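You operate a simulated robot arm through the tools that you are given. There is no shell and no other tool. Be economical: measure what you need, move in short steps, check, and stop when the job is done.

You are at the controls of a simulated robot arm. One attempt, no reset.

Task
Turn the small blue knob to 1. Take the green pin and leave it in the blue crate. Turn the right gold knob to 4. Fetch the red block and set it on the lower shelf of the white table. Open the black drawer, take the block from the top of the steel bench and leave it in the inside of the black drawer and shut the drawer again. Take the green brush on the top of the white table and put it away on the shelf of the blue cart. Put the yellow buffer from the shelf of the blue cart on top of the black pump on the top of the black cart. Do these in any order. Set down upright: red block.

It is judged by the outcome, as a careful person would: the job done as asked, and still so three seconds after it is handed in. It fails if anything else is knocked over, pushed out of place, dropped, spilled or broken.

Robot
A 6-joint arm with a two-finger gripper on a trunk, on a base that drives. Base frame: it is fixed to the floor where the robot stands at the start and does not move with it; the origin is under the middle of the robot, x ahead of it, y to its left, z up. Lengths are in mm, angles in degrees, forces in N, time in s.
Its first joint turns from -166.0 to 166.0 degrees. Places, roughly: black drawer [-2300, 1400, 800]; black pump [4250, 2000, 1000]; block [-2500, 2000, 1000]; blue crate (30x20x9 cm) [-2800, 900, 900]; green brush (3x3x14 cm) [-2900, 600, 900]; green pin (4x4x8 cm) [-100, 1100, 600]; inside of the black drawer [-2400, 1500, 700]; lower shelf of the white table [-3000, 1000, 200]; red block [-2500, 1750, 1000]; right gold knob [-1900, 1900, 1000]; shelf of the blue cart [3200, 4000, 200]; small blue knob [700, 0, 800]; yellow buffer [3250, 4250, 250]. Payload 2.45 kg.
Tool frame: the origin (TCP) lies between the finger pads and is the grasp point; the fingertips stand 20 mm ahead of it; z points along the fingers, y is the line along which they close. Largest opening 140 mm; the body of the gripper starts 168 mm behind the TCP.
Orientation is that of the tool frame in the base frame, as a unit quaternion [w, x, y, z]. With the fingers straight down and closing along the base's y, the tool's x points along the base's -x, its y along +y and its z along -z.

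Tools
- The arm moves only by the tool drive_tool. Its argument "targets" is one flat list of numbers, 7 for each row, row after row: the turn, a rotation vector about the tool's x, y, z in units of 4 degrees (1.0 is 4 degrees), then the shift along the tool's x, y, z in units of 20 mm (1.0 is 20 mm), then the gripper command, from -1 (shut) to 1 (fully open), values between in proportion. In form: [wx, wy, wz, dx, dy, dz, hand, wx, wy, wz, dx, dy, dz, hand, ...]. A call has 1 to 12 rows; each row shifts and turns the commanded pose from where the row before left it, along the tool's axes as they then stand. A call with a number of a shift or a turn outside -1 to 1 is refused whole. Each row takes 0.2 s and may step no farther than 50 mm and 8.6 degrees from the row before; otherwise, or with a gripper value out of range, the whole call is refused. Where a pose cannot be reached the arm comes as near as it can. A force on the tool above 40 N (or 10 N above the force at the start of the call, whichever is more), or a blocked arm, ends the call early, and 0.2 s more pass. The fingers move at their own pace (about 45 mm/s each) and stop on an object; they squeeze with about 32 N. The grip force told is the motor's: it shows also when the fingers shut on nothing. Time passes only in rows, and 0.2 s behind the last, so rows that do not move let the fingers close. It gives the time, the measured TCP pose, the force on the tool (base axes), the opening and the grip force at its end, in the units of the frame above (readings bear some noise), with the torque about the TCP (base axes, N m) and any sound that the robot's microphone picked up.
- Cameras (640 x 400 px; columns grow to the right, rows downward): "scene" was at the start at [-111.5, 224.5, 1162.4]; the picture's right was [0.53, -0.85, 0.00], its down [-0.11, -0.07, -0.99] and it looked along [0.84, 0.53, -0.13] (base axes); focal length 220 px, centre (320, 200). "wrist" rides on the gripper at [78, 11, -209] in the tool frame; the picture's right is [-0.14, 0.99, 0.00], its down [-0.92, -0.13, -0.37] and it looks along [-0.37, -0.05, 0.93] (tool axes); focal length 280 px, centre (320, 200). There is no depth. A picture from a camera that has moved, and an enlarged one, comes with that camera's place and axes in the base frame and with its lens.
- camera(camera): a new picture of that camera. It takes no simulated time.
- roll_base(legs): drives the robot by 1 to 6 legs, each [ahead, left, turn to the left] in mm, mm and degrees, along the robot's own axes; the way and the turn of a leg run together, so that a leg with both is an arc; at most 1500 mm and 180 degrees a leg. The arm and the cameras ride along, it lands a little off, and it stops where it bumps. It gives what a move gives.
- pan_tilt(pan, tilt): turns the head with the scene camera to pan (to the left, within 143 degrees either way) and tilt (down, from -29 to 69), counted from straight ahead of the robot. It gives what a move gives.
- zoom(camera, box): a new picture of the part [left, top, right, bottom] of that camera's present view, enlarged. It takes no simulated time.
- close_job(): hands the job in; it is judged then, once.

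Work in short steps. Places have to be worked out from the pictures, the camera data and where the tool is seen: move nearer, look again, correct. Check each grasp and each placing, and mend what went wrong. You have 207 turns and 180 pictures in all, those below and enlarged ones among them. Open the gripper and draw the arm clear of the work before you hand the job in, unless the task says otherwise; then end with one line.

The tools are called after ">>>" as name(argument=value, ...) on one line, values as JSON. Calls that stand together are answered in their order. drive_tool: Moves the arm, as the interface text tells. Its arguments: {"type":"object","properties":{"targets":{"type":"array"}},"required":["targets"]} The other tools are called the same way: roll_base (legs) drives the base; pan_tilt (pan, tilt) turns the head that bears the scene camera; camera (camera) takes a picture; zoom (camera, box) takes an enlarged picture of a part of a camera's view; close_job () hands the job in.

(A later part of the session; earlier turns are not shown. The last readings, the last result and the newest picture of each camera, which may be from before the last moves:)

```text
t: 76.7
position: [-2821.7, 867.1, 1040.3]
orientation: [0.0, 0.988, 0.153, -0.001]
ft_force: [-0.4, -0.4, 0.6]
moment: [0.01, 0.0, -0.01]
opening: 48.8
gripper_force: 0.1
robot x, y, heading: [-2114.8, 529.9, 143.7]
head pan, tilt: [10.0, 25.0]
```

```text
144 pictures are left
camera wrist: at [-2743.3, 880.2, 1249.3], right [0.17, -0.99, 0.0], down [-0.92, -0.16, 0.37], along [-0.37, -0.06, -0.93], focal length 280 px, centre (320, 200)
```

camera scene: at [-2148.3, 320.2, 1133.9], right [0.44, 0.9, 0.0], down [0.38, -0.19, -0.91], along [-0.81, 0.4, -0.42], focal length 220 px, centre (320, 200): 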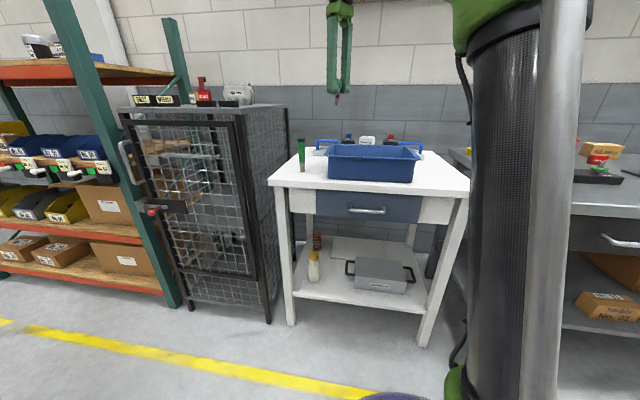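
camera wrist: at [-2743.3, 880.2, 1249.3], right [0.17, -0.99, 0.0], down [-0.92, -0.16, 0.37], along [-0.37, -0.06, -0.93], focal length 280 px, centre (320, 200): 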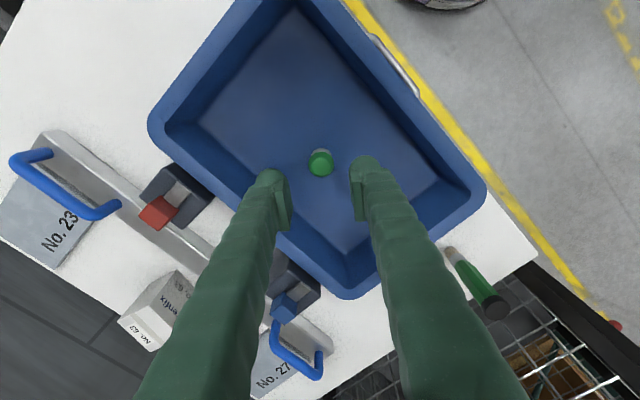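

Pin stands in the crate. Next survey the steel bench: raise the arm and sidestep right.

>>> drive_tool(targets=[0, 0, 0, 0, 0, -1, 0, 0, 0, 0, 0, 0, -1, 0, 0, 0, 0, 0, 0, -1, 0, 0, 0, 0, 0, 0, -1, 0, 0, 0, 0, 0, 0, -1, 0, 0, 0, 0, 0, 0, -1, 0, 0, 0, 0, 0, 0, -1, 0, 0, 0, 0, 0, 0, -1, 0])

>>> roll_base(legs=[[0, -750, 0]])

>>> camera(camera="scene")

>>> camera(camera="wrist")

```text
t: 78.5
position: [-2821.4, 866.9, 1200.2]
orientation: [-0.001, 0.988, 0.153, 0.0]
ft_force: [-0.2, 0.2, -0.4]
moment: [0.0, 0.0, 0.0]
opening: 69.8
gripper_force: 0.0
robot x, y, heading: [-2115.8, 536.2, 143.8]
head pan, tilt: [10.0, 25.0]
```

```text
t: 82.5
position: [-2375.5, 1472.4, 1200.1]
orientation: [-0.001, 0.988, 0.152, -0.001]
ft_force: [0.0, 0.3, 0.2]
moment: [0.0, -0.01, 0.0]
opening: 70.1
gripper_force: 0.0
robot x, y, heading: [-1671.7, 1137.7, 143.7]
head pan, tilt: [10.0, 25.0]
```

```text
143 pictures are left
camera scene: at [-1704.7, 922.9, 1133.9], right [0.45, 0.9, 0.0], down [0.38, -0.19, -0.91], along [-0.81, 0.4, -0.42], focal length 220 px, centre (320, 200)
```

scene: 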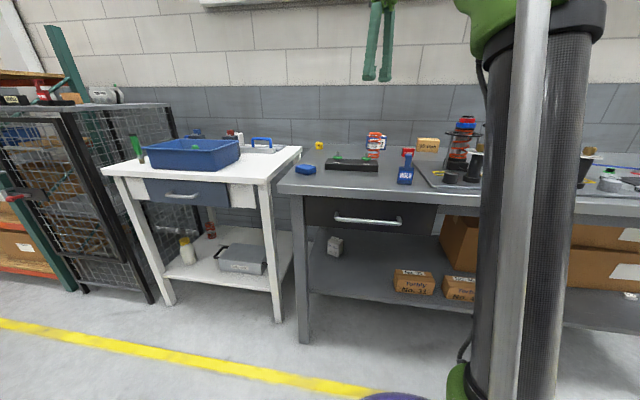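

```text
142 pictures are left
camera wrist: at [-2298.3, 1484.1, 1409.1], right [0.17, -0.99, 0.0], down [-0.92, -0.16, 0.37], along [-0.37, -0.06, -0.93], focal length 280 px, centre (320, 200)
```

wrist: 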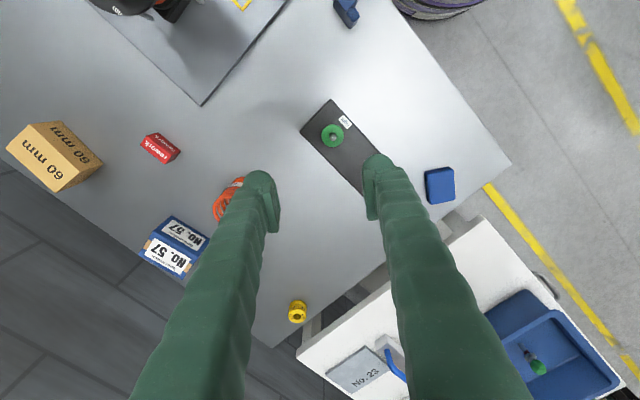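

Red block seen near (-2437,1740), a tan "60 mm" box near (-2480,1905). I move further right to see the rest of the bench.

>>> roll_base(legs=[[0, -550, 0]])

>>> camera(camera="scene")

>>> camera(camera="wrist")

```text
t: 85.7
position: [-2040.8, 1924.7, 1198.8]
orientation: [0.0, 0.989, 0.147, -0.001]
ft_force: [-0.3, -0.5, -0.8]
moment: [-0.02, -0.01, 0.0]
opening: 70.0
gripper_force: 0.1
robot x, y, heading: [-1340.6, 1575.8, 143.2]
head pan, tilt: [10.0, 25.0]
```

```text
141 pictures are left
camera scene: at [-1374.9, 1367.5, 1133.9], right [0.46, 0.89, 0.0], down [0.38, -0.19, -0.91], along [-0.81, 0.41, -0.42], focal length 220 px, centre (320, 200)
```

scene: 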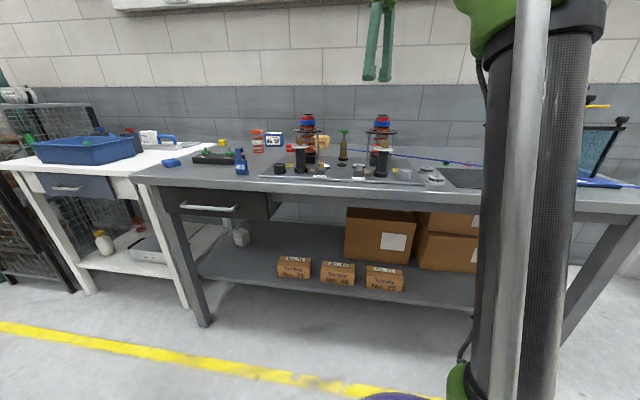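

```text
140 pictures are left
camera wrist: at [-1962.1, 1935.3, 1409.1], right [0.16, -0.99, 0.0], down [-0.92, -0.15, 0.37], along [-0.37, -0.06, -0.93], focal length 280 px, centre (320, 200)
```

wrist: 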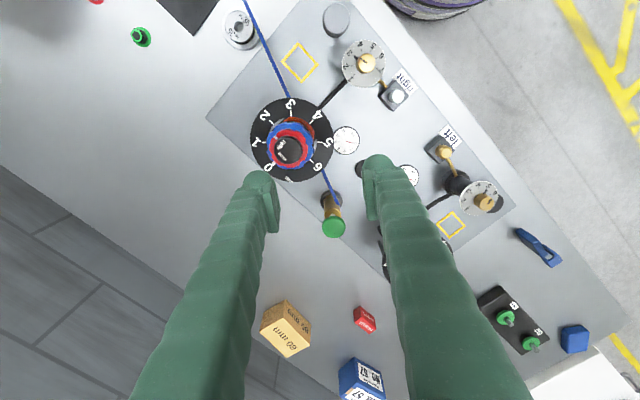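

>>> zoom(camera="wrist", box=[200, 0, 440, 150])

>>> zoom(camera="scene", box=[220, 100, 480, 240])

```text
2.67 times, centred on (320, 75) of wrist
camera zoom: at [-1962.1, 1935.3, 1409.1], right [0.16, -0.99, 0.0], down [-0.92, -0.15, 0.37], along [-0.37, -0.06, -0.93], focal length 748 px, centre (320, 533)
```

zoom: 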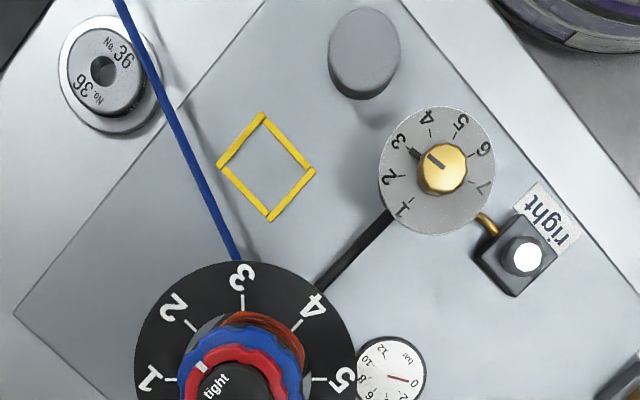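

```text
2.46 times, centred on (350, 170) of scene
camera zoom: at [-1374.9, 1367.5, 1133.9], right [0.46, 0.89, 0.0], down [0.38, -0.19, -0.91], along [-0.81, 0.41, -0.42], focal length 543 px, centre (246, 274)
```

zoom: 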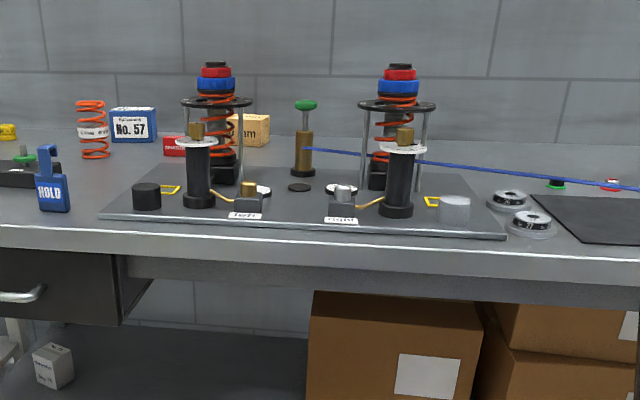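

Right gold knob (at 3) near (-1917,1872,~1003), needs one step (≈40°) clockwise to 4. I back up 150 mm to bring it into reach, then look.

>>> roll_base(legs=[[-150, 0, 0]])

>>> camera(camera="wrist")

>>> camera(camera="scene")

```text
t: 87.1
position: [-1921.5, 1834.0, 1199.3]
orientation: [-0.001, 0.989, 0.146, -0.001]
ft_force: [0.2, 0.0, 0.4]
moment: [-0.01, 0.0, 0.0]
opening: 70.0
gripper_force: 0.1
robot x, y, heading: [-1219.2, 1490.9, 143.1]
head pan, tilt: [10.0, 25.0]
```

```text
137 pictures are left
camera wrist: at [-1841.4, 1845.3, 1409.1], right [0.15, -0.99, 0.0], down [-0.92, -0.14, 0.37], along [-0.37, -0.05, -0.93], focal length 280 px, centre (320, 200)
```

wrist: 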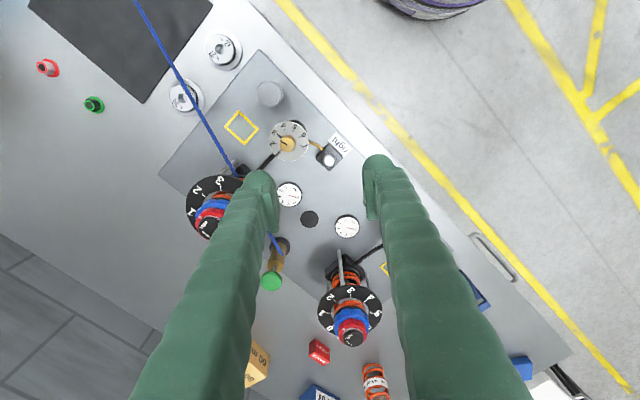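

```text
136 pictures are left
camera scene: at [-1255.1, 1276.4, 1133.9], right [0.46, 0.89, 0.0], down [0.38, -0.19, -0.91], along [-0.81, 0.41, -0.42], focal length 220 px, centre (320, 200)
```

scene: 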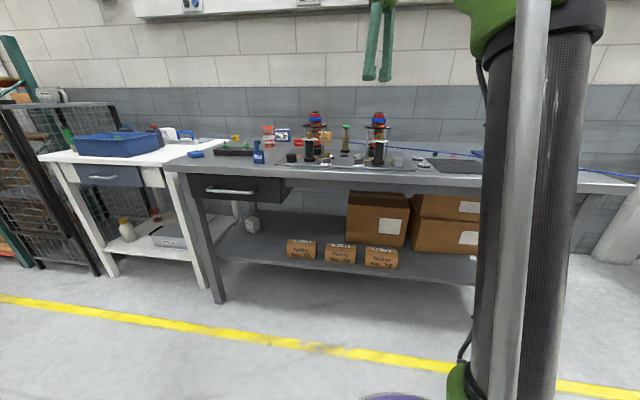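

>>> drive_tool(targets=[0, 0, 0, 0.22, -0.73, 0, -0.1, 0, 0, 0, 0.22, -0.73, 0, -0.1, 0, 0, 0, 0.22, -0.73, 0, -0.1, 0, 0, 0, 0, 0, 1, -0.1, 0, 0, 0, 0, 0, 1, -0.1, 0, 0, 0, 0, 0, 1, -0.1, 0, 0, 0, 0, 0, 1, -0.1, 0, 0, 0, 0, 0, 1, -0.1])

>>> camera(camera="wrist")

>>> zoom(camera="scene", box=[300, 70, 460, 190])

```text
t: 88.9
position: [-1919.5, 1882.2, 1099.3]
orientation: [-0.001, 0.989, 0.146, -0.002]
ft_force: [0.4, 0.4, -0.2]
moment: [-0.01, -0.01, 0.02]
opening: 63.2
gripper_force: 0.0
robot x, y, heading: [-1213.0, 1487.9, 143.0]
head pan, tilt: [10.0, 25.0]
```

```text
135 pictures are left
camera wrist: at [-1841.4, 1891.0, 1309.0], right [0.15, -0.99, 0.0], down [-0.92, -0.14, 0.37], along [-0.37, -0.05, -0.93], focal length 280 px, centre (320, 200)
```

wrist: 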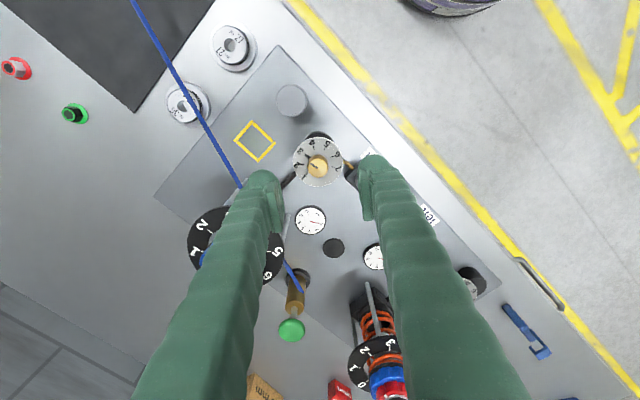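

```text
3.33 times, centred on (380, 130) of scene
camera zoom: at [-1255.1, 1276.5, 1133.9], right [0.46, 0.89, 0.0], down [0.38, -0.19, -0.91], along [-0.81, 0.41, -0.42], focal length 735 px, centre (120, 433)
```

zoom: 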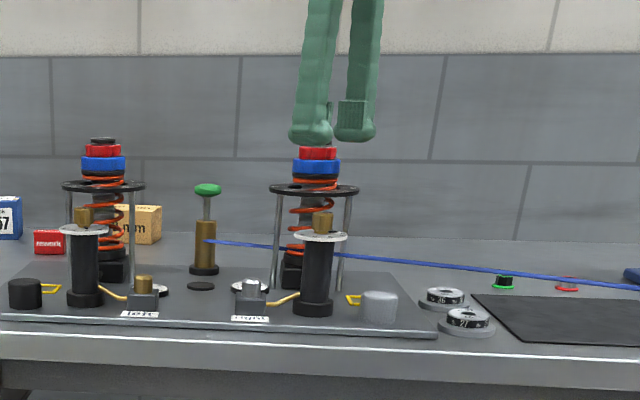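

>>> drive_tool(targets=[0, 0, 0, -0.16, -0.15, 1, -0.1, 0, 0, 0, 0, 0, 1, -0.1, 0, 0, 0, 0, 0, 1, -0.1])

>>> camera(camera="wrist")

>>> zoom(camera="scene", box=[340, 90, 420, 170])

```text
t: 89.7
position: [-1924.2, 1882.1, 1040.6]
orientation: [0.0, 0.989, 0.146, -0.001]
ft_force: [0.0, -0.5, 0.1]
moment: [0.01, 0.01, -0.03]
opening: 63.1
gripper_force: 0.1
robot x, y, heading: [-1217.0, 1488.2, 142.9]
head pan, tilt: [10.0, 25.0]
```

```text
133 pictures are left
camera wrist: at [-1846.0, 1894.4, 1250.0], right [0.15, -0.99, 0.0], down [-0.92, -0.14, 0.37], along [-0.37, -0.05, -0.93], focal length 280 px, centre (320, 200)
```

wrist: 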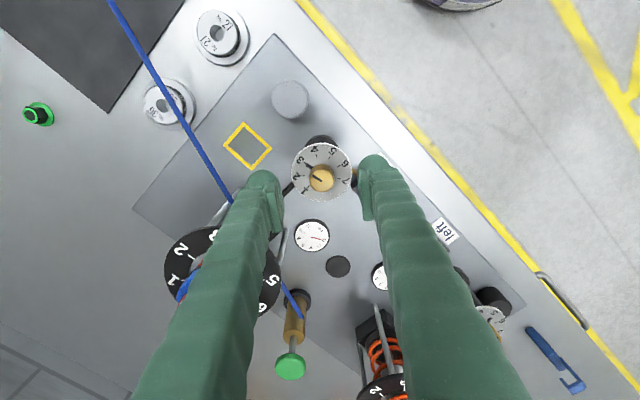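

```text
5.00 times, centred on (380, 130) of scene
camera zoom: at [-1255.1, 1276.4, 1133.9], right [0.46, 0.89, 0.0], down [0.38, -0.19, -0.91], along [-0.81, 0.41, -0.42], focal length 1102 px, centre (20, 550)
```

zoom: 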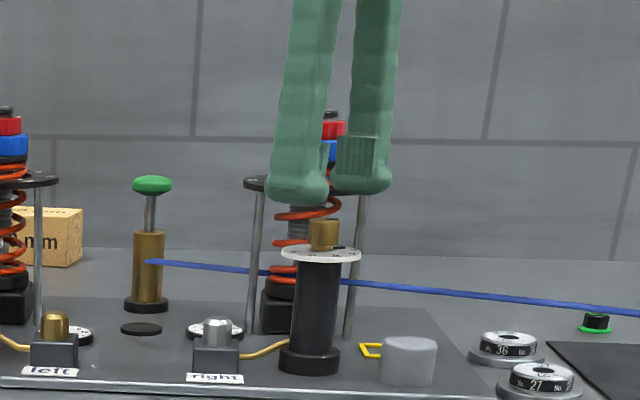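

>>> drive_tool(targets=[0, 0, 0, 0, 0, 1, -0.1, 0, 0, 0, 0, 0, 1, -0.1])

>>> zoom(camera="wrist", box=[240, 110, 400, 260])

>>> zoom(camera="scene", box=[340, 90, 420, 170])

```text
t: 90.3
position: [-1923.5, 1882.8, 999.8]
orientation: [0.0, 0.989, 0.146, 0.0]
ft_force: [0.2, -0.6, 0.5]
moment: [0.0, 0.0, 0.02]
opening: 63.0
gripper_force: 0.0
robot x, y, heading: [-1214.8, 1488.9, 142.8]
head pan, tilt: [10.0, 25.0]
```

```text
2.67 times, centred on (320, 185) of wrist
camera zoom: at [-1845.1, 1894.4, 1210.2], right [0.15, -0.99, 0.0], down [-0.92, -0.14, 0.37], along [-0.37, -0.05, -0.93], focal length 748 px, centre (320, 240)
```

zoom: 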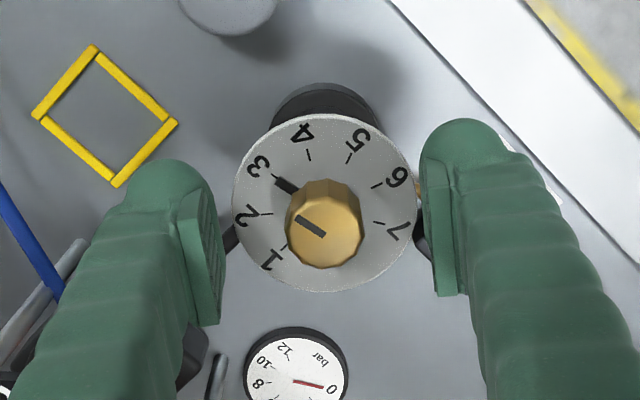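

```text
5.00 times, centred on (380, 130) of scene
camera zoom: at [-1255.1, 1276.4, 1133.9], right [0.46, 0.89, 0.0], down [0.38, -0.19, -0.91], along [-0.81, 0.41, -0.42], focal length 1102 px, centre (20, 550)
```

zoom: 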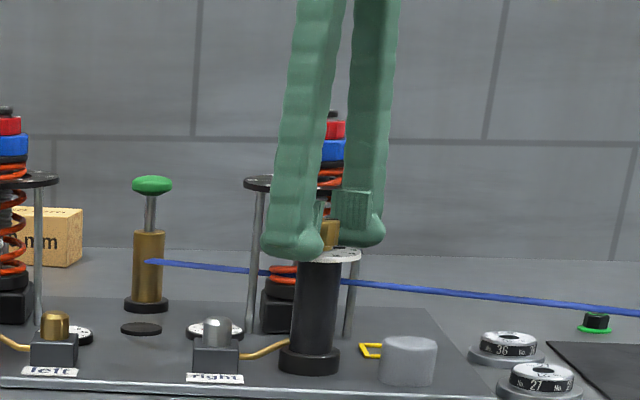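

Well placed around the knob. Close and turn clockwise 40°.

>>> drive_tool(targets=[0, 0, 0, 0, 0, 0, -0.5, 0, 0, 0, 0, 0, 0, -1, 0, 0, 0, 0, 0, 0, -1, 0, 0, 0, 0, 0, 0, -1, 0, 0, 0, 0, 0, 0, -1])

>>> drive_tool(targets=[0, 0, 1, 0, 0, 0, -1, 0, 0, 1, 0, 0, 0, -1, 0, 0, 1, 0, 0, 0, -1, 0, 0, 1, 0, 0, 0, -1, 0, 0, 1, 0, 0, 0, -1, 0, 0, 1, 0, 0, 0, -1, 0, 0, 1, 0, 0, 0, -1, 0, 0, 1, 0, 0, 0, -1, 0, 0, 1, 0, 0, 0, -1, 0, 0, 1, 0, 0, 0, -1])

>>> zoom(camera="wrist", box=[240, 110, 400, 260])

```text
t: 91.1
position: [-1922.6, 1880.7, 1005.0]
orientation: [-0.002, 0.989, 0.148, 0.0]
ft_force: [6.8, -11.9, 27.6]
moment: [-1.15, -0.52, 0.0]
opening: 26.6
gripper_force: 24.1
robot x, y, heading: [-1218.5, 1489.9, 142.7]
head pan, tilt: [10.0, 25.0]
stopped in row 4: the force on the tool passed its limit at 48 N (the readings are from after the stop); the commanded pose is now the measured one
```

```text
t: 91.7
position: [-1922.4, 1883.0, 1004.3]
orientation: [-0.001, 0.996, 0.089, 0.0]
ft_force: [7.6, -5.2, 17.7]
moment: [-0.13, -0.52, 0.01]
opening: 22.4
gripper_force: 45.3
robot x, y, heading: [-1216.8, 1487.6, 142.8]
head pan, tilt: [10.0, 25.0]
stopped in row 2: the force on the tool passed its limit at 42 N (the readings are from after the stop); the commanded pose is now the measured one
```

```text
2.67 times, centred on (320, 185) of wrist
camera zoom: at [-1842.8, 1884.1, 1213.4], right [0.04, -1.0, 0.0], down [-0.93, -0.04, 0.37], along [-0.37, -0.01, -0.93], focal length 748 px, centre (320, 240)
```

zoom: 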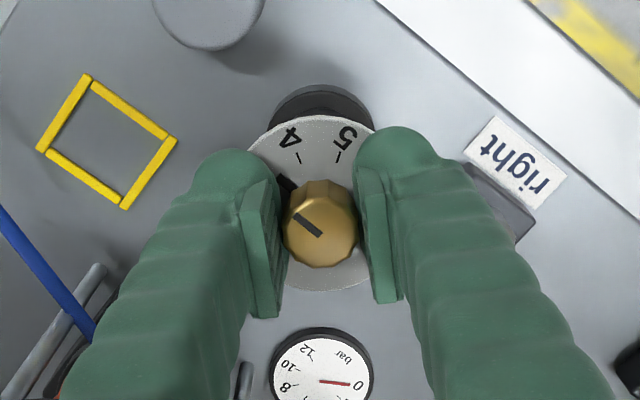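

The fingertips press on the dial as they close. Open a bit, rise 6 mm and close again.

>>> drive_tool(targets=[0, 0, 0, 0, 0, 0, -0.5, 0, 0, 0, 0, 0, -0.3, -0.5, 0, 0, 0, 0, 0, 0, -0.7, 0, 0, 0, 0, 0, 0, -1, 0, 0, 0, 0, 0, 0, -1])

>>> zoom(camera="wrist", box=[240, 110, 400, 260])

```text
t: 92.9
position: [-1923.7, 1881.9, 1008.4]
orientation: [0.0, 0.996, 0.089, 0.0]
ft_force: [-0.1, -8.5, -9.8]
moment: [-0.08, 0.12, -0.01]
opening: 22.3
gripper_force: 39.6
robot x, y, heading: [-1222.3, 1487.3, 142.9]
head pan, tilt: [10.0, 25.0]
```

```text
2.67 times, centred on (320, 185) of wrist
camera zoom: at [-1844.4, 1884.0, 1217.8], right [0.04, -1.0, 0.0], down [-0.93, -0.04, 0.37], along [-0.37, -0.01, -0.93], focal length 748 px, centre (320, 240)
```

zoom: 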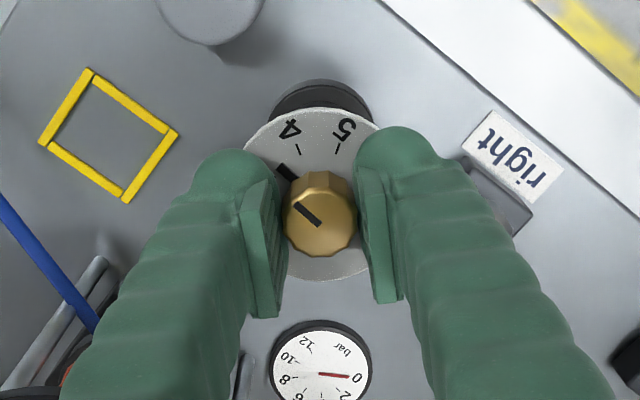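

Good grip. Turn clockwise 32° and check.

>>> drive_tool(targets=[0, 0, 1, 0, 0, 0, -1, 0, 0, 1, 0, 0, 0, -1, 0, 0, 1, 0, 0, 0, -1, 0, 0, 1, 0, 0, 0, -1, 0, 0, 1, 0, 0, 0, -1, 0, 0, 1, 0, 0, 0, -1, 0, 0, 1, 0, 0, 0, -1, 0, 0, 1, 0, 0, 0, -1])

>>> zoom(camera="wrist", box=[240, 110, 400, 260])

```text
t: 94.7
position: [-1923.4, 1882.6, 1008.2]
orientation: [-0.001, 0.982, -0.19, -0.001]
ft_force: [-8.5, -8.3, 2.4]
moment: [-0.2, -0.16, 0.01]
opening: 22.1
gripper_force: 45.5
robot x, y, heading: [-1218.6, 1486.7, 143.1]
head pan, tilt: [10.0, 25.0]
```

```text
2.67 times, centred on (320, 185) of wrist
camera zoom: at [-1854.6, 1841.8, 1217.7], right [-0.5, -0.87, 0.0], down [-0.81, 0.46, 0.37], along [-0.32, 0.19, -0.93], focal length 748 px, centre (320, 240)
```

zoom: 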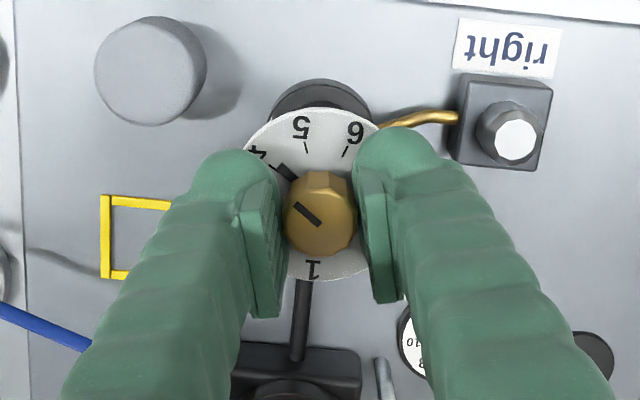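

>>> drive_tool(targets=[0, 0, 0, 0, 0, 0, -0.7, 0, 0, 0, 0, 0, 0, -0.2, 0, 0, 0, 0, 0, 0, -0.1, 0, 0, 0, 0, 0, -1, -0.1, 0, 0, 0, 0, 0, -1, -0.1])

>>> zoom(camera="wrist", box=[270, 110, 370, 230])

```text
t: 95.9
position: [-1924.5, 1883.0, 1047.8]
orientation: [-0.002, 0.982, -0.19, -0.001]
ft_force: [0.6, -0.4, -0.5]
moment: [-0.01, -0.02, -0.02]
opening: 63.2
gripper_force: 0.0
robot x, y, heading: [-1220.1, 1486.3, 142.9]
head pan, tilt: [10.0, 25.0]
```

```text
3.33 times, centred on (320, 170) of wrist
camera zoom: at [-1855.2, 1841.6, 1257.6], right [-0.5, -0.87, 0.0], down [-0.81, 0.46, 0.37], along [-0.32, 0.19, -0.93], focal length 935 px, centre (320, 300)
```

zoom: 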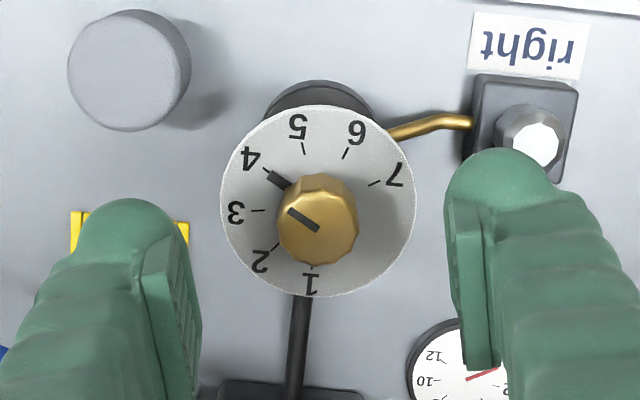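

Pointer now at 4. Raise the arm, then go toward the red block: sidestep left and forward.

>>> drive_tool(targets=[0, 0, -1, 0, 0, -1, 0, 0, 0, -1, 0, 0, -1, 0, 0, 0, -1, 0, 0, -1, 0, 0, 0, -1, 0, 0, -1, 0, 0, 0, -1, 0, 0, -1, 0, 0, 0, -1, 0, 0, -1, 0, 0, 0, 0, 0, 0, -1, 0, 0, 0, 0, 0, 0, -1, 0])

>>> roll_base(legs=[[0, 510, 0], [120, 0, 0]])

>>> camera(camera="wrist")

>>> camera(camera="scene")

```text
t: 97.7
position: [-1922.8, 1882.5, 1208.6]
orientation: [-0.001, 1.0, 0.019, -0.001]
ft_force: [-0.2, 1.2, -0.6]
moment: [0.04, 0.01, 0.01]
opening: 70.3
gripper_force: 0.0
robot x, y, heading: [-1222.7, 1485.6, 142.9]
head pan, tilt: [10.0, 25.0]
```

```text
t: 101.5
position: [-2326.3, 1549.0, 1208.6]
orientation: [0.0, 1.0, 0.02, -0.001]
ft_force: [0.0, 0.8, 0.1]
moment: [0.04, -0.01, -0.03]
opening: 70.1
gripper_force: 0.0
robot x, y, heading: [-1622.7, 1156.0, 142.9]
head pan, tilt: [10.0, 25.0]
```

```text
125 pictures are left
camera wrist: at [-2247.8, 1540.4, 1417.6], right [-0.1, -1.0, 0.0], down [-0.92, 0.09, 0.37], along [-0.37, 0.04, -0.93], focal length 280 px, centre (320, 200)
```

wrist: 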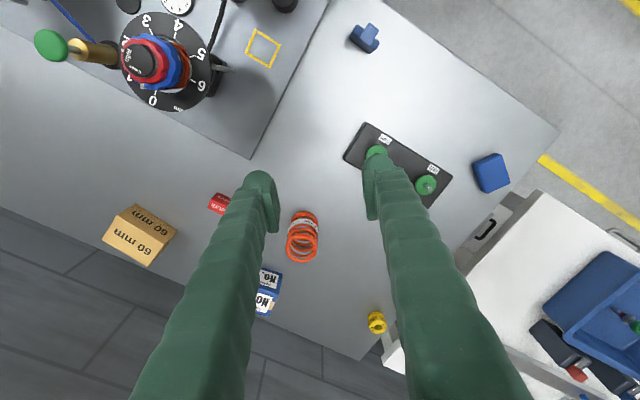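

```text
124 pictures are left
camera scene: at [-1657.5, 943.9, 1133.9], right [0.46, 0.89, 0.0], down [0.38, -0.19, -0.91], along [-0.81, 0.41, -0.42], focal length 220 px, centre (320, 200)
```

scene: 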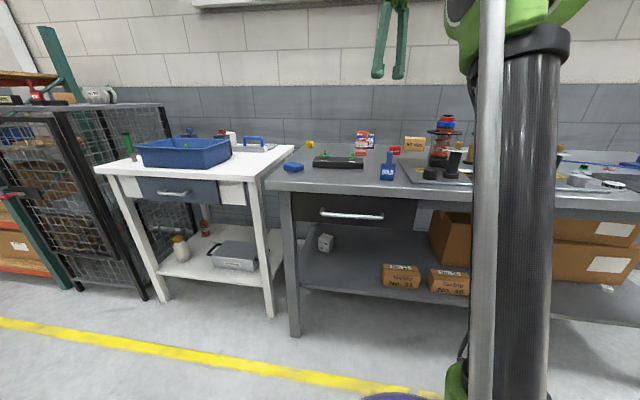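

>>> zoom(camera="wrist", box=[90, 160, 330, 310])

>>> zoom(camera="scene", box=[340, 110, 480, 200])

```text
2.67 times, centred on (210, 235) of wrist
camera zoom: at [-2247.8, 1540.4, 1417.6], right [-0.1, -1.0, 0.0], down [-0.92, 0.09, 0.37], along [-0.37, 0.04, -0.93], focal length 748 px, centre (613, 107)
```

zoom: 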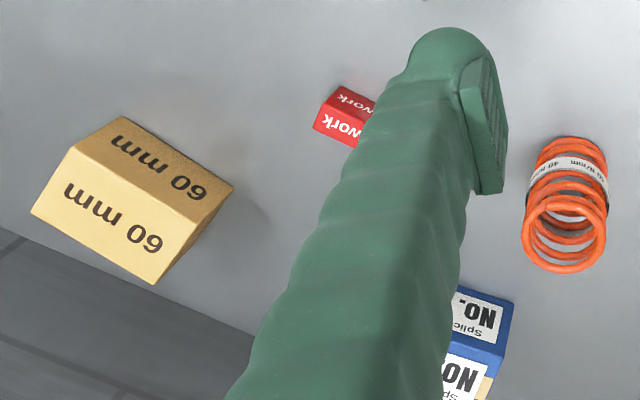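

```text
4.44 times, centred on (410, 155) of scene
camera zoom: at [-1657.5, 943.9, 1133.9], right [0.46, 0.89, 0.0], down [0.38, -0.19, -0.91], along [-0.81, 0.41, -0.42], focal length 980 px, centre (-80, 400)
```

zoom: 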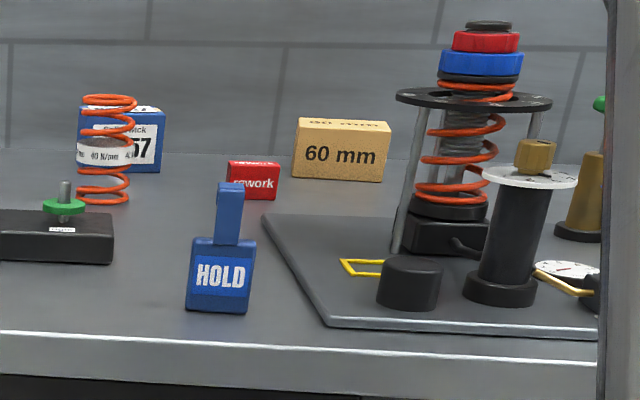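

Red block near (-2422,1742), ~60 wide, 43 tall, aligned with the bench; I'll grip it with a tilted tool (so it can be set upright on the low shelf). Drive ahead 130 and yaw the tool to face the bench.

>>> roll_base(legs=[[130, 0, 0]])

>>> drive_tool(targets=[0, 0, 1, 0.5, 0, 0, 0.3, 0, 0, 1, 0.5, 0, 0, 0.3, 0, 0, 1, 0.5, 0, 0, 0.3, 0, 0, 1, 0.5, 0, 0, 0.3, 0, 0, 1, 0, 0, 0, 0.3, 0, 0, 1, 0, 0, 0, 0.3, 0, 0, 1, 0, 0, 0, 0.3, 0, 0, 1, 0, 0, 0, 0.3, 0, 0, 1, 0, 0, 0, 0.3, 0, 0, 0.8, 0, 0, 0, 0.3])

>>> camera(camera="wrist")

```text
t: 102.8
position: [-2432.7, 1631.1, 1207.9]
orientation: [-0.001, 1.0, 0.018, -0.001]
ft_force: [0.4, 0.4, 0.9]
moment: [0.0, 0.0, -0.02]
opening: 70.1
gripper_force: 0.0
robot x, y, heading: [-1729.5, 1237.5, 142.7]
head pan, tilt: [10.0, 25.0]
```

```text
t: 105.0
position: [-2392.2, 1629.3, 1208.5]
orientation: [-0.001, 0.948, -0.318, -0.001]
ft_force: [0.8, -0.3, -1.0]
moment: [0.0, 0.02, -0.04]
opening: 91.0
gripper_force: 0.0
robot x, y, heading: [-1728.7, 1236.6, 142.5]
head pan, tilt: [10.0, 25.0]
```

```text
121 pictures are left
camera wrist: at [-2335.8, 1571.8, 1417.7], right [-0.71, -0.71, 0.0], down [-0.66, 0.66, 0.37], along [-0.26, 0.26, -0.93], focal length 280 px, centre (320, 200)
```

wrist: 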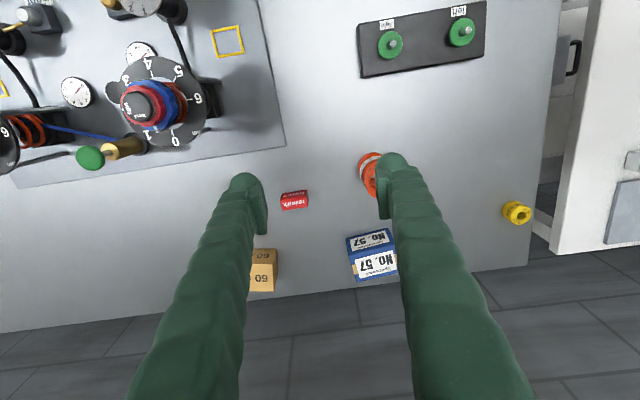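

I tilt the tool 44° so it points forward-down, shifting right toward the block's line.

>>> drive_tool(targets=[0, -1, 0, 0, -0.3, 0, 0.3, 0, -1, 0, 0, -0.3, 0, 0.3, 0, -1, 0, 0, -0.3, 0, 0.3, 0, -1, 0, 0, -0.3, 0, 0.3, 0, -1, 0, 0, -0.3, 0, 0.3, 0, -1, 0, 0, -0.3, 0, 0.3, 0, -1, 0, 0, -0.3, 0, 0.3, 0, -1, 0, 0, -0.3, 0, 0.3, 0, -1, 0, 0, -0.3, 0, 0.3, 0, -1, 0, 0, -0.3, 0, 0.3, 0, -1, 0, 0, -0.15, 0, 0.3])

>>> camera(camera="wrist")

>>> camera(camera="scene")

```text
t: 107.4
position: [-2354.0, 1679.4, 1207.1]
orientation: [-0.119, 0.879, -0.293, -0.357]
ft_force: [-0.8, -0.2, -0.3]
moment: [0.01, 0.01, 0.0]
opening: 91.3
gripper_force: 0.1
robot x, y, heading: [-1727.9, 1236.6, 142.9]
head pan, tilt: [10.0, 25.0]
```

```text
120 pictures are left
camera wrist: at [-2200.1, 1548.2, 1303.7], right [-0.68, -0.73, 0.1], down [-0.24, 0.34, 0.91], along [-0.7, 0.59, -0.41], focal length 280 px, centre (320, 200)
```

wrist: 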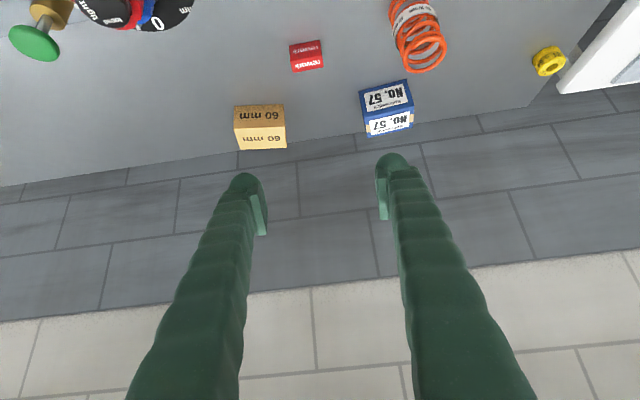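

```text
119 pictures are left
camera scene: at [-1764.3, 1024.5, 1133.9], right [0.46, 0.89, 0.0], down [0.38, -0.19, -0.91], along [-0.81, 0.41, -0.42], focal length 220 px, centre (320, 200)
```

scene: 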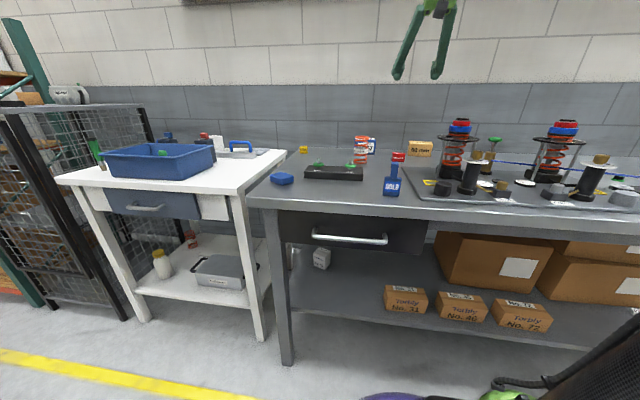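

Red block fixed at ~(-2443,1750,908). Move onto the approach line, stopping ~80 mm short.

>>> drive_tool(targets=[0, 0, 0, 0.96, -0.03, 0.7, 0.3, 0, 0, 0, 0.96, -0.03, 0.7, 0.3, 0, 0, 0, 0.96, -0.03, 0.7, 0.3, 0, 0, 0, 0.96, -0.03, 0.7, 0.3, 0, 0, 0, 0.96, -0.03, 0.7, 0.3, 0, 0, 0, 0.96, 0, 0.7, 0.3, 0, 0, 0, 0, 0, 1, 0.3, 0, 0, 0, 0, 0, 1, 0.3, 0, 0, 0, 0, 0, 1, 0.3, 0, 0, 0, 0, 0, 1, 0.3, 0, 0, 0, 0, 0, 1, 0.3])

>>> camera(camera="wrist")

>>> zoom(camera="scene", box=[320, 60, 480, 200])

```text
t: 109.8
position: [-2387.4, 1708.0, 996.5]
orientation: [-0.12, 0.879, -0.293, -0.357]
ft_force: [-0.2, -0.4, -0.9]
moment: [-0.02, 0.03, -0.01]
opening: 90.9
gripper_force: 0.0
robot x, y, heading: [-1728.4, 1234.1, 142.9]
head pan, tilt: [10.0, 25.0]
```

```text
118 pictures are left
camera wrist: at [-2233.0, 1577.6, 1092.3], right [-0.68, -0.73, 0.1], down [-0.25, 0.34, 0.91], along [-0.7, 0.59, -0.41], focal length 280 px, centre (320, 200)
```

wrist: 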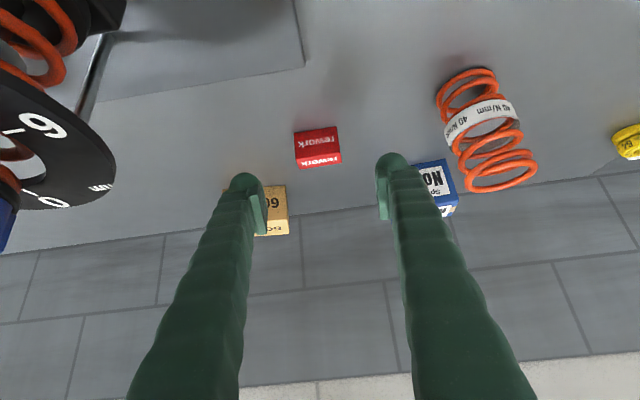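

```text
2.86 times, centred on (400, 130) of scene
camera zoom: at [-1764.1, 1024.4, 1133.9], right [0.46, 0.89, 0.0], down [0.38, -0.19, -0.91], along [-0.81, 0.41, -0.42], focal length 630 px, centre (91, 400)
```

zoom: 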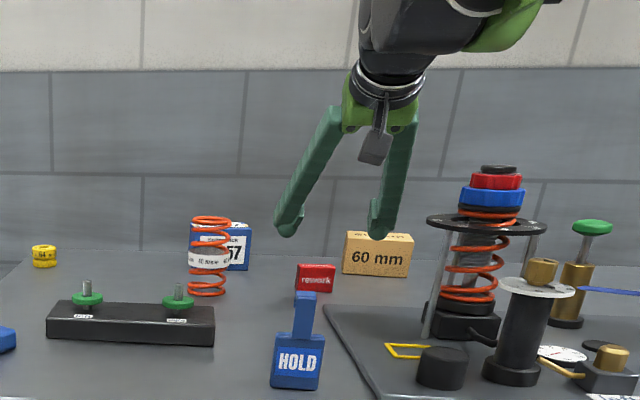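

>>> drive_tool(targets=[0, 0, 0, 0.06, 0, 1, 0.3, 0, 0, 0, 0.06, 0, 1, 0.3, 0, 0, 0, 0.06, 0, 1, 0.3, 0, 0, 0, 0.06, 0, 1, 0.3, 0, 0, 0, 0.06, 0, 0.9, 0.3])

>>> camera(camera="wrist")

>>> zoom(camera="scene", box=[360, 110, 460, 180])

```text
t: 111.0
position: [-2440.5, 1745.8, 921.8]
orientation: [-0.12, 0.878, -0.294, -0.357]
ft_force: [-0.2, -0.8, 0.1]
moment: [0.01, -0.01, 0.01]
opening: 91.0
gripper_force: 0.2
robot x, y, heading: [-1727.3, 1235.7, 142.7]
head pan, tilt: [10.0, 25.0]
```

```text
116 pictures are left
camera wrist: at [-2285.7, 1615.3, 1017.6], right [-0.68, -0.73, 0.1], down [-0.25, 0.34, 0.91], along [-0.7, 0.59, -0.41], focal length 280 px, centre (320, 200)
```

wrist: 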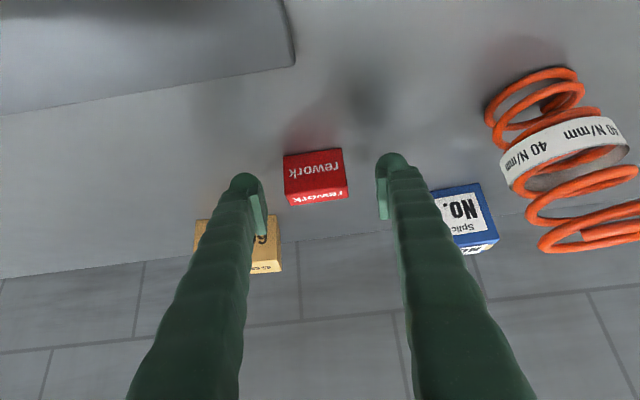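

```text
5.71 times, centred on (410, 145) of scene
camera zoom: at [-1764.1, 1024.4, 1133.9], right [0.46, 0.89, 0.0], down [0.38, -0.19, -0.91], along [-0.81, 0.41, -0.42], focal length 1260 px, centre (-194, 514)
```

zoom: 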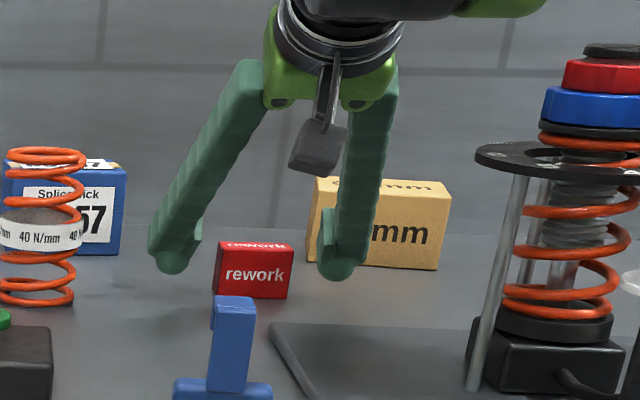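

>>> drive_tool(targets=[0, 0, 0, 0.17, 0, 0.18, 0.3, 0, 0, 0, 0, 0, 0, 0, 0, 0, 0, 0, 0, 0, -0.5, 0, 0, 0, 0, 0, 0, -1, 0, 0, 0, 0, 0, 0, -1, 0, 0, 0, 0, 0, 0, -1, 0, 0, 0, 0, 0, 0, -1])

>>> zoom(camera="wrist", box=[220, 120, 420, 260])

```text
t: 112.6
position: [-2441.5, 1745.4, 915.8]
orientation: [-0.119, 0.879, -0.294, -0.356]
ft_force: [-0.1, 0.4, 0.2]
moment: [0.02, 0.04, 0.01]
opening: 50.1
gripper_force: 32.6
robot x, y, heading: [-1727.9, 1236.3, 142.6]
head pan, tilt: [10.0, 25.0]
```

```text
2.86 times, centred on (320, 190) of wrist
camera zoom: at [-2285.9, 1615.8, 1012.3], right [-0.68, -0.73, 0.1], down [-0.25, 0.34, 0.91], along [-0.7, 0.59, -0.41], focal length 801 px, centre (320, 229)
```

zoom: 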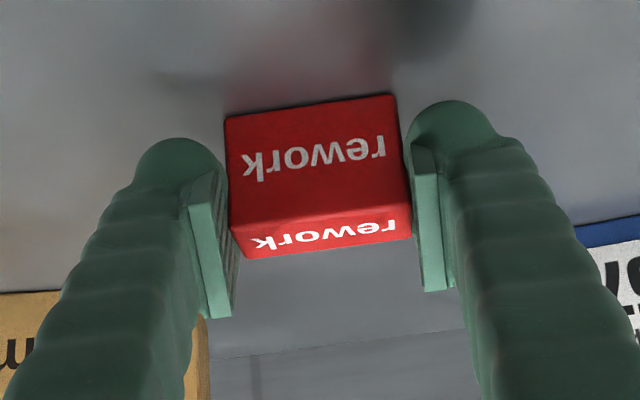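

Red block gripped (50 mm). Lift straight up and check, and zoom on the white table's lower shelf for a free spot.

>>> drive_tool(targets=[0, 0, 0, -0.7, 0, -0.72, -1, 0, 0, 0, -0.7, 0, -0.72, -1, 0, 0, 0, -0.7, 0, -0.72, -1, 0, 0, 0, -0.7, 0, -0.72, -1, 0, 0, 0, -0.7, 0, -0.72, -1, 0, 0, 0, -0.7, 0, -0.72, -1, 0, 0, 0, -0.7, 0, -0.72, -1, 0, 0, 0, -0.7, 0, -0.72, -1])

>>> camera(camera="wrist")

>>> zoom(camera="scene", box=[60, 180, 300, 340])

```text
t: 114.4
position: [-2440.9, 1747.3, 1078.8]
orientation: [-0.12, 0.879, -0.294, -0.356]
ft_force: [0.8, -0.7, 0.0]
moment: [0.02, 0.01, -0.02]
opening: 50.4
gripper_force: 32.6
robot x, y, heading: [-1727.3, 1236.9, 142.8]
head pan, tilt: [10.0, 25.0]
```

```text
113 pictures are left
camera wrist: at [-2286.2, 1616.8, 1174.5], right [-0.68, -0.73, 0.1], down [-0.25, 0.34, 0.91], along [-0.7, 0.59, -0.41], focal length 280 px, centre (320, 200)
```

wrist: 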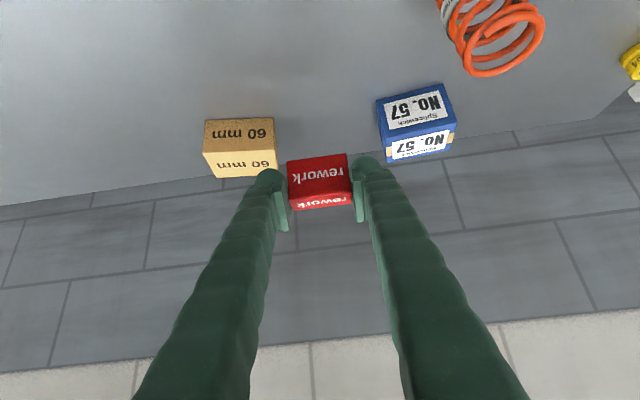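

```text
2.50 times, centred on (180, 260) of scene
camera zoom: at [-1764.2, 1024.5, 1133.9], right [0.46, 0.89, 0.0], down [0.38, -0.19, -0.91], along [-0.81, 0.41, -0.42], focal length 551 px, centre (670, 50)
```

zoom: 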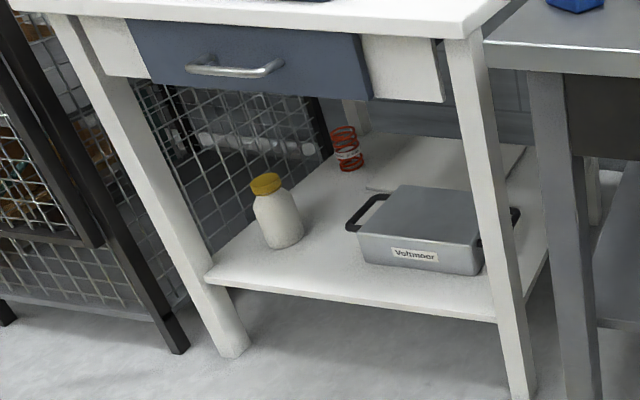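

Block held. Free shelf spot between bottle and toolbox at about (-2945,726,188). I back up 300 and sidestep left ~1117.

>>> roll_base(legs=[[-300, 0, 0], [0, 1117, 0]])

>>> pan_tilt(pan=5, tilt=40)

>>> camera(camera="scene")

```text
t: 121.7
position: [-2864.8, 690.0, 1077.8]
orientation: [-0.12, 0.878, -0.295, -0.356]
ft_force: [0.4, 0.5, 0.2]
moment: [0.02, 0.01, 0.02]
opening: 50.3
gripper_force: 31.9
robot x, y, heading: [-2154.8, 177.2, 142.6]
head pan, tilt: [10.0, 25.0]
```

```text
t: 122.5
position: [-2865.3, 689.1, 1079.0]
orientation: [-0.12, 0.878, -0.295, -0.357]
ft_force: [-0.3, 0.1, 0.0]
moment: [-0.02, -0.02, -0.03]
opening: 50.2
gripper_force: 32.6
robot x, y, heading: [-2152.6, 178.8, 142.7]
head pan, tilt: [5.0, 40.0]
```

```text
111 pictures are left
camera scene: at [-2179.7, -32.4, 1110.6], right [0.53, 0.85, 0.0], down [0.54, -0.34, -0.77], along [-0.65, 0.41, -0.64], focal length 220 px, centre (320, 200)
```

scene: 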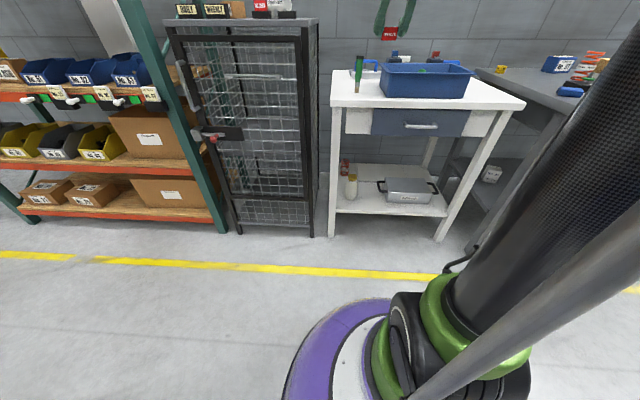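

>>> zoom(camera="scene", box=[310, 130, 470, 250])

>>> drive_tool(targets=[0, 0, 0, 0.72, 0.2, -0.7, -1, 0, 0, 0, 0.72, 0.2, -0.7, -1, 0, 0, 0, 0.72, 0.2, -0.7, -1, 0, 0, 0, 0.72, 0.2, -0.7, -1, 0, 0, 0, 0.72, 0.2, -0.7, -1, 0, 0, 0, 0.72, 0, -0.7, -1])

```text
3.33 times, centred on (390, 190) of scene
camera zoom: at [-2179.7, -32.4, 1110.6], right [0.53, 0.85, 0.0], down [0.54, -0.34, -0.77], along [-0.65, 0.41, -0.64], focal length 735 px, centre (87, 233)
```

zoom: 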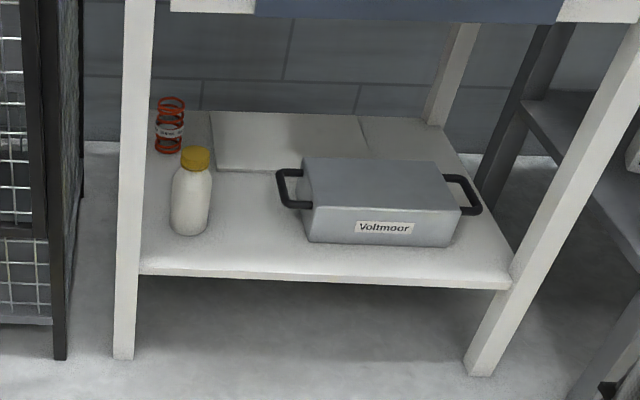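

```text
t: 123.9
position: [-2781.2, 599.6, 1078.6]
orientation: [-0.121, 0.878, -0.295, -0.356]
ft_force: [-0.1, 0.7, 0.3]
moment: [0.0, -0.02, 0.01]
opening: 50.3
gripper_force: 32.0
robot x, y, heading: [-2153.7, 178.0, 142.5]
head pan, tilt: [5.0, 40.0]
```

Shelf gap estimated around u≈-1150. With the tool now clear in front of the table (n≈-2580), lower it straight down.

>>> drive_tool(targets=[0, 0, 0, 0.96, -0.2, 1, -1, 0, 0, 0, 0.96, -0.2, 1, -1, 0, 0, 0, 0.96, -0.2, 1, -1, 0, 0, 0, 0.96, -0.2, 1, -1, 0, 0, 0, 0.96, -0.2, 1, -1, 0, 0, 0, 0.96, -0.2, 1, -1, 0, 0, 0, 0.96, -0.2, 1, -1, 0, 0, 0, 0.96, -0.2, 1, -1, 0, 0, 0, 0.96, -0.2, 1, -1, 0, 0, 0, 0.96, -0.2, 1, -1, 0, 0, 0, 0.96, -0.2, 1, -1, 0, 0, 0, 0.96, -0.1, 1, -1])

>>> drive_tool(targets=[0, 0, 0, 0.96, 0, 1, -1, 0, 0, 0, 0.96, 0, 1, -1, 0, 0, 0, 0.96, 0, 1, -1, 0, 0, 0, 0.96, 0, 1, -1, 0, 0, 0, 0.96, 0, 1, -1, 0, 0, 0, 0.96, 0, 1, -1, 0, 0, 0, 0.96, 0, 1, -1, 0, 0, 0, 0.96, 0, 1, -1, 0, 0, 0, 0.96, 0, 1, -1])

>>> camera(camera="scene")

>>> camera(camera="wrist")

```text
t: 126.5
position: [-2752.9, 639.1, 745.3]
orientation: [-0.12, 0.879, -0.295, -0.356]
ft_force: [0.2, -0.4, -0.4]
moment: [0.0, 0.02, 0.0]
opening: 50.6
gripper_force: 32.3
robot x, y, heading: [-2151.4, 175.8, 142.8]
head pan, tilt: [5.0, 40.0]
```

```text
t: 128.5
position: [-2757.4, 639.7, 497.6]
orientation: [-0.119, 0.879, -0.295, -0.356]
ft_force: [1.1, 0.2, -0.3]
moment: [0.02, 0.01, -0.01]
opening: 50.3
gripper_force: 32.1
robot x, y, heading: [-2153.1, 176.4, 143.0]
head pan, tilt: [5.0, 40.0]
```

```text
109 pictures are left
camera scene: at [-2179.7, -32.3, 1110.6], right [0.53, 0.85, 0.0], down [0.54, -0.34, -0.77], along [-0.65, 0.41, -0.64], focal length 220 px, centre (320, 200)
```

scene: 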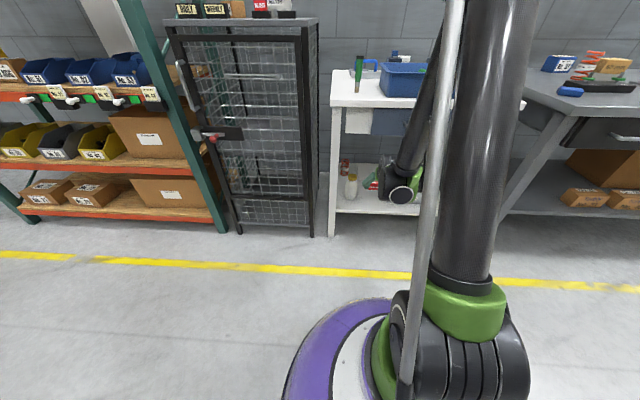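

```text
108 pictures are left
camera wrist: at [-2603.7, 509.3, 594.1], right [-0.68, -0.73, 0.1], down [-0.25, 0.35, 0.91], along [-0.69, 0.59, -0.41], focal length 280 px, centre (320, 200)
```

wrist: 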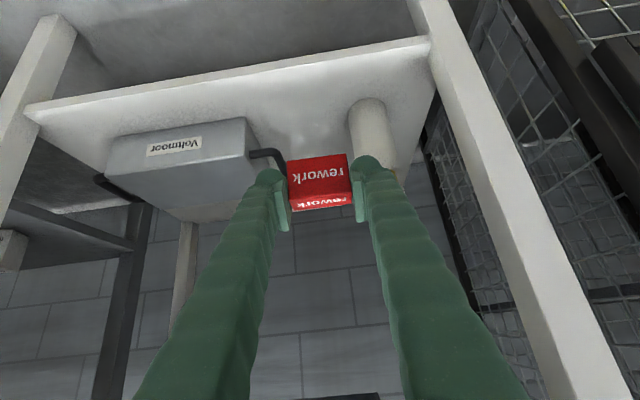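

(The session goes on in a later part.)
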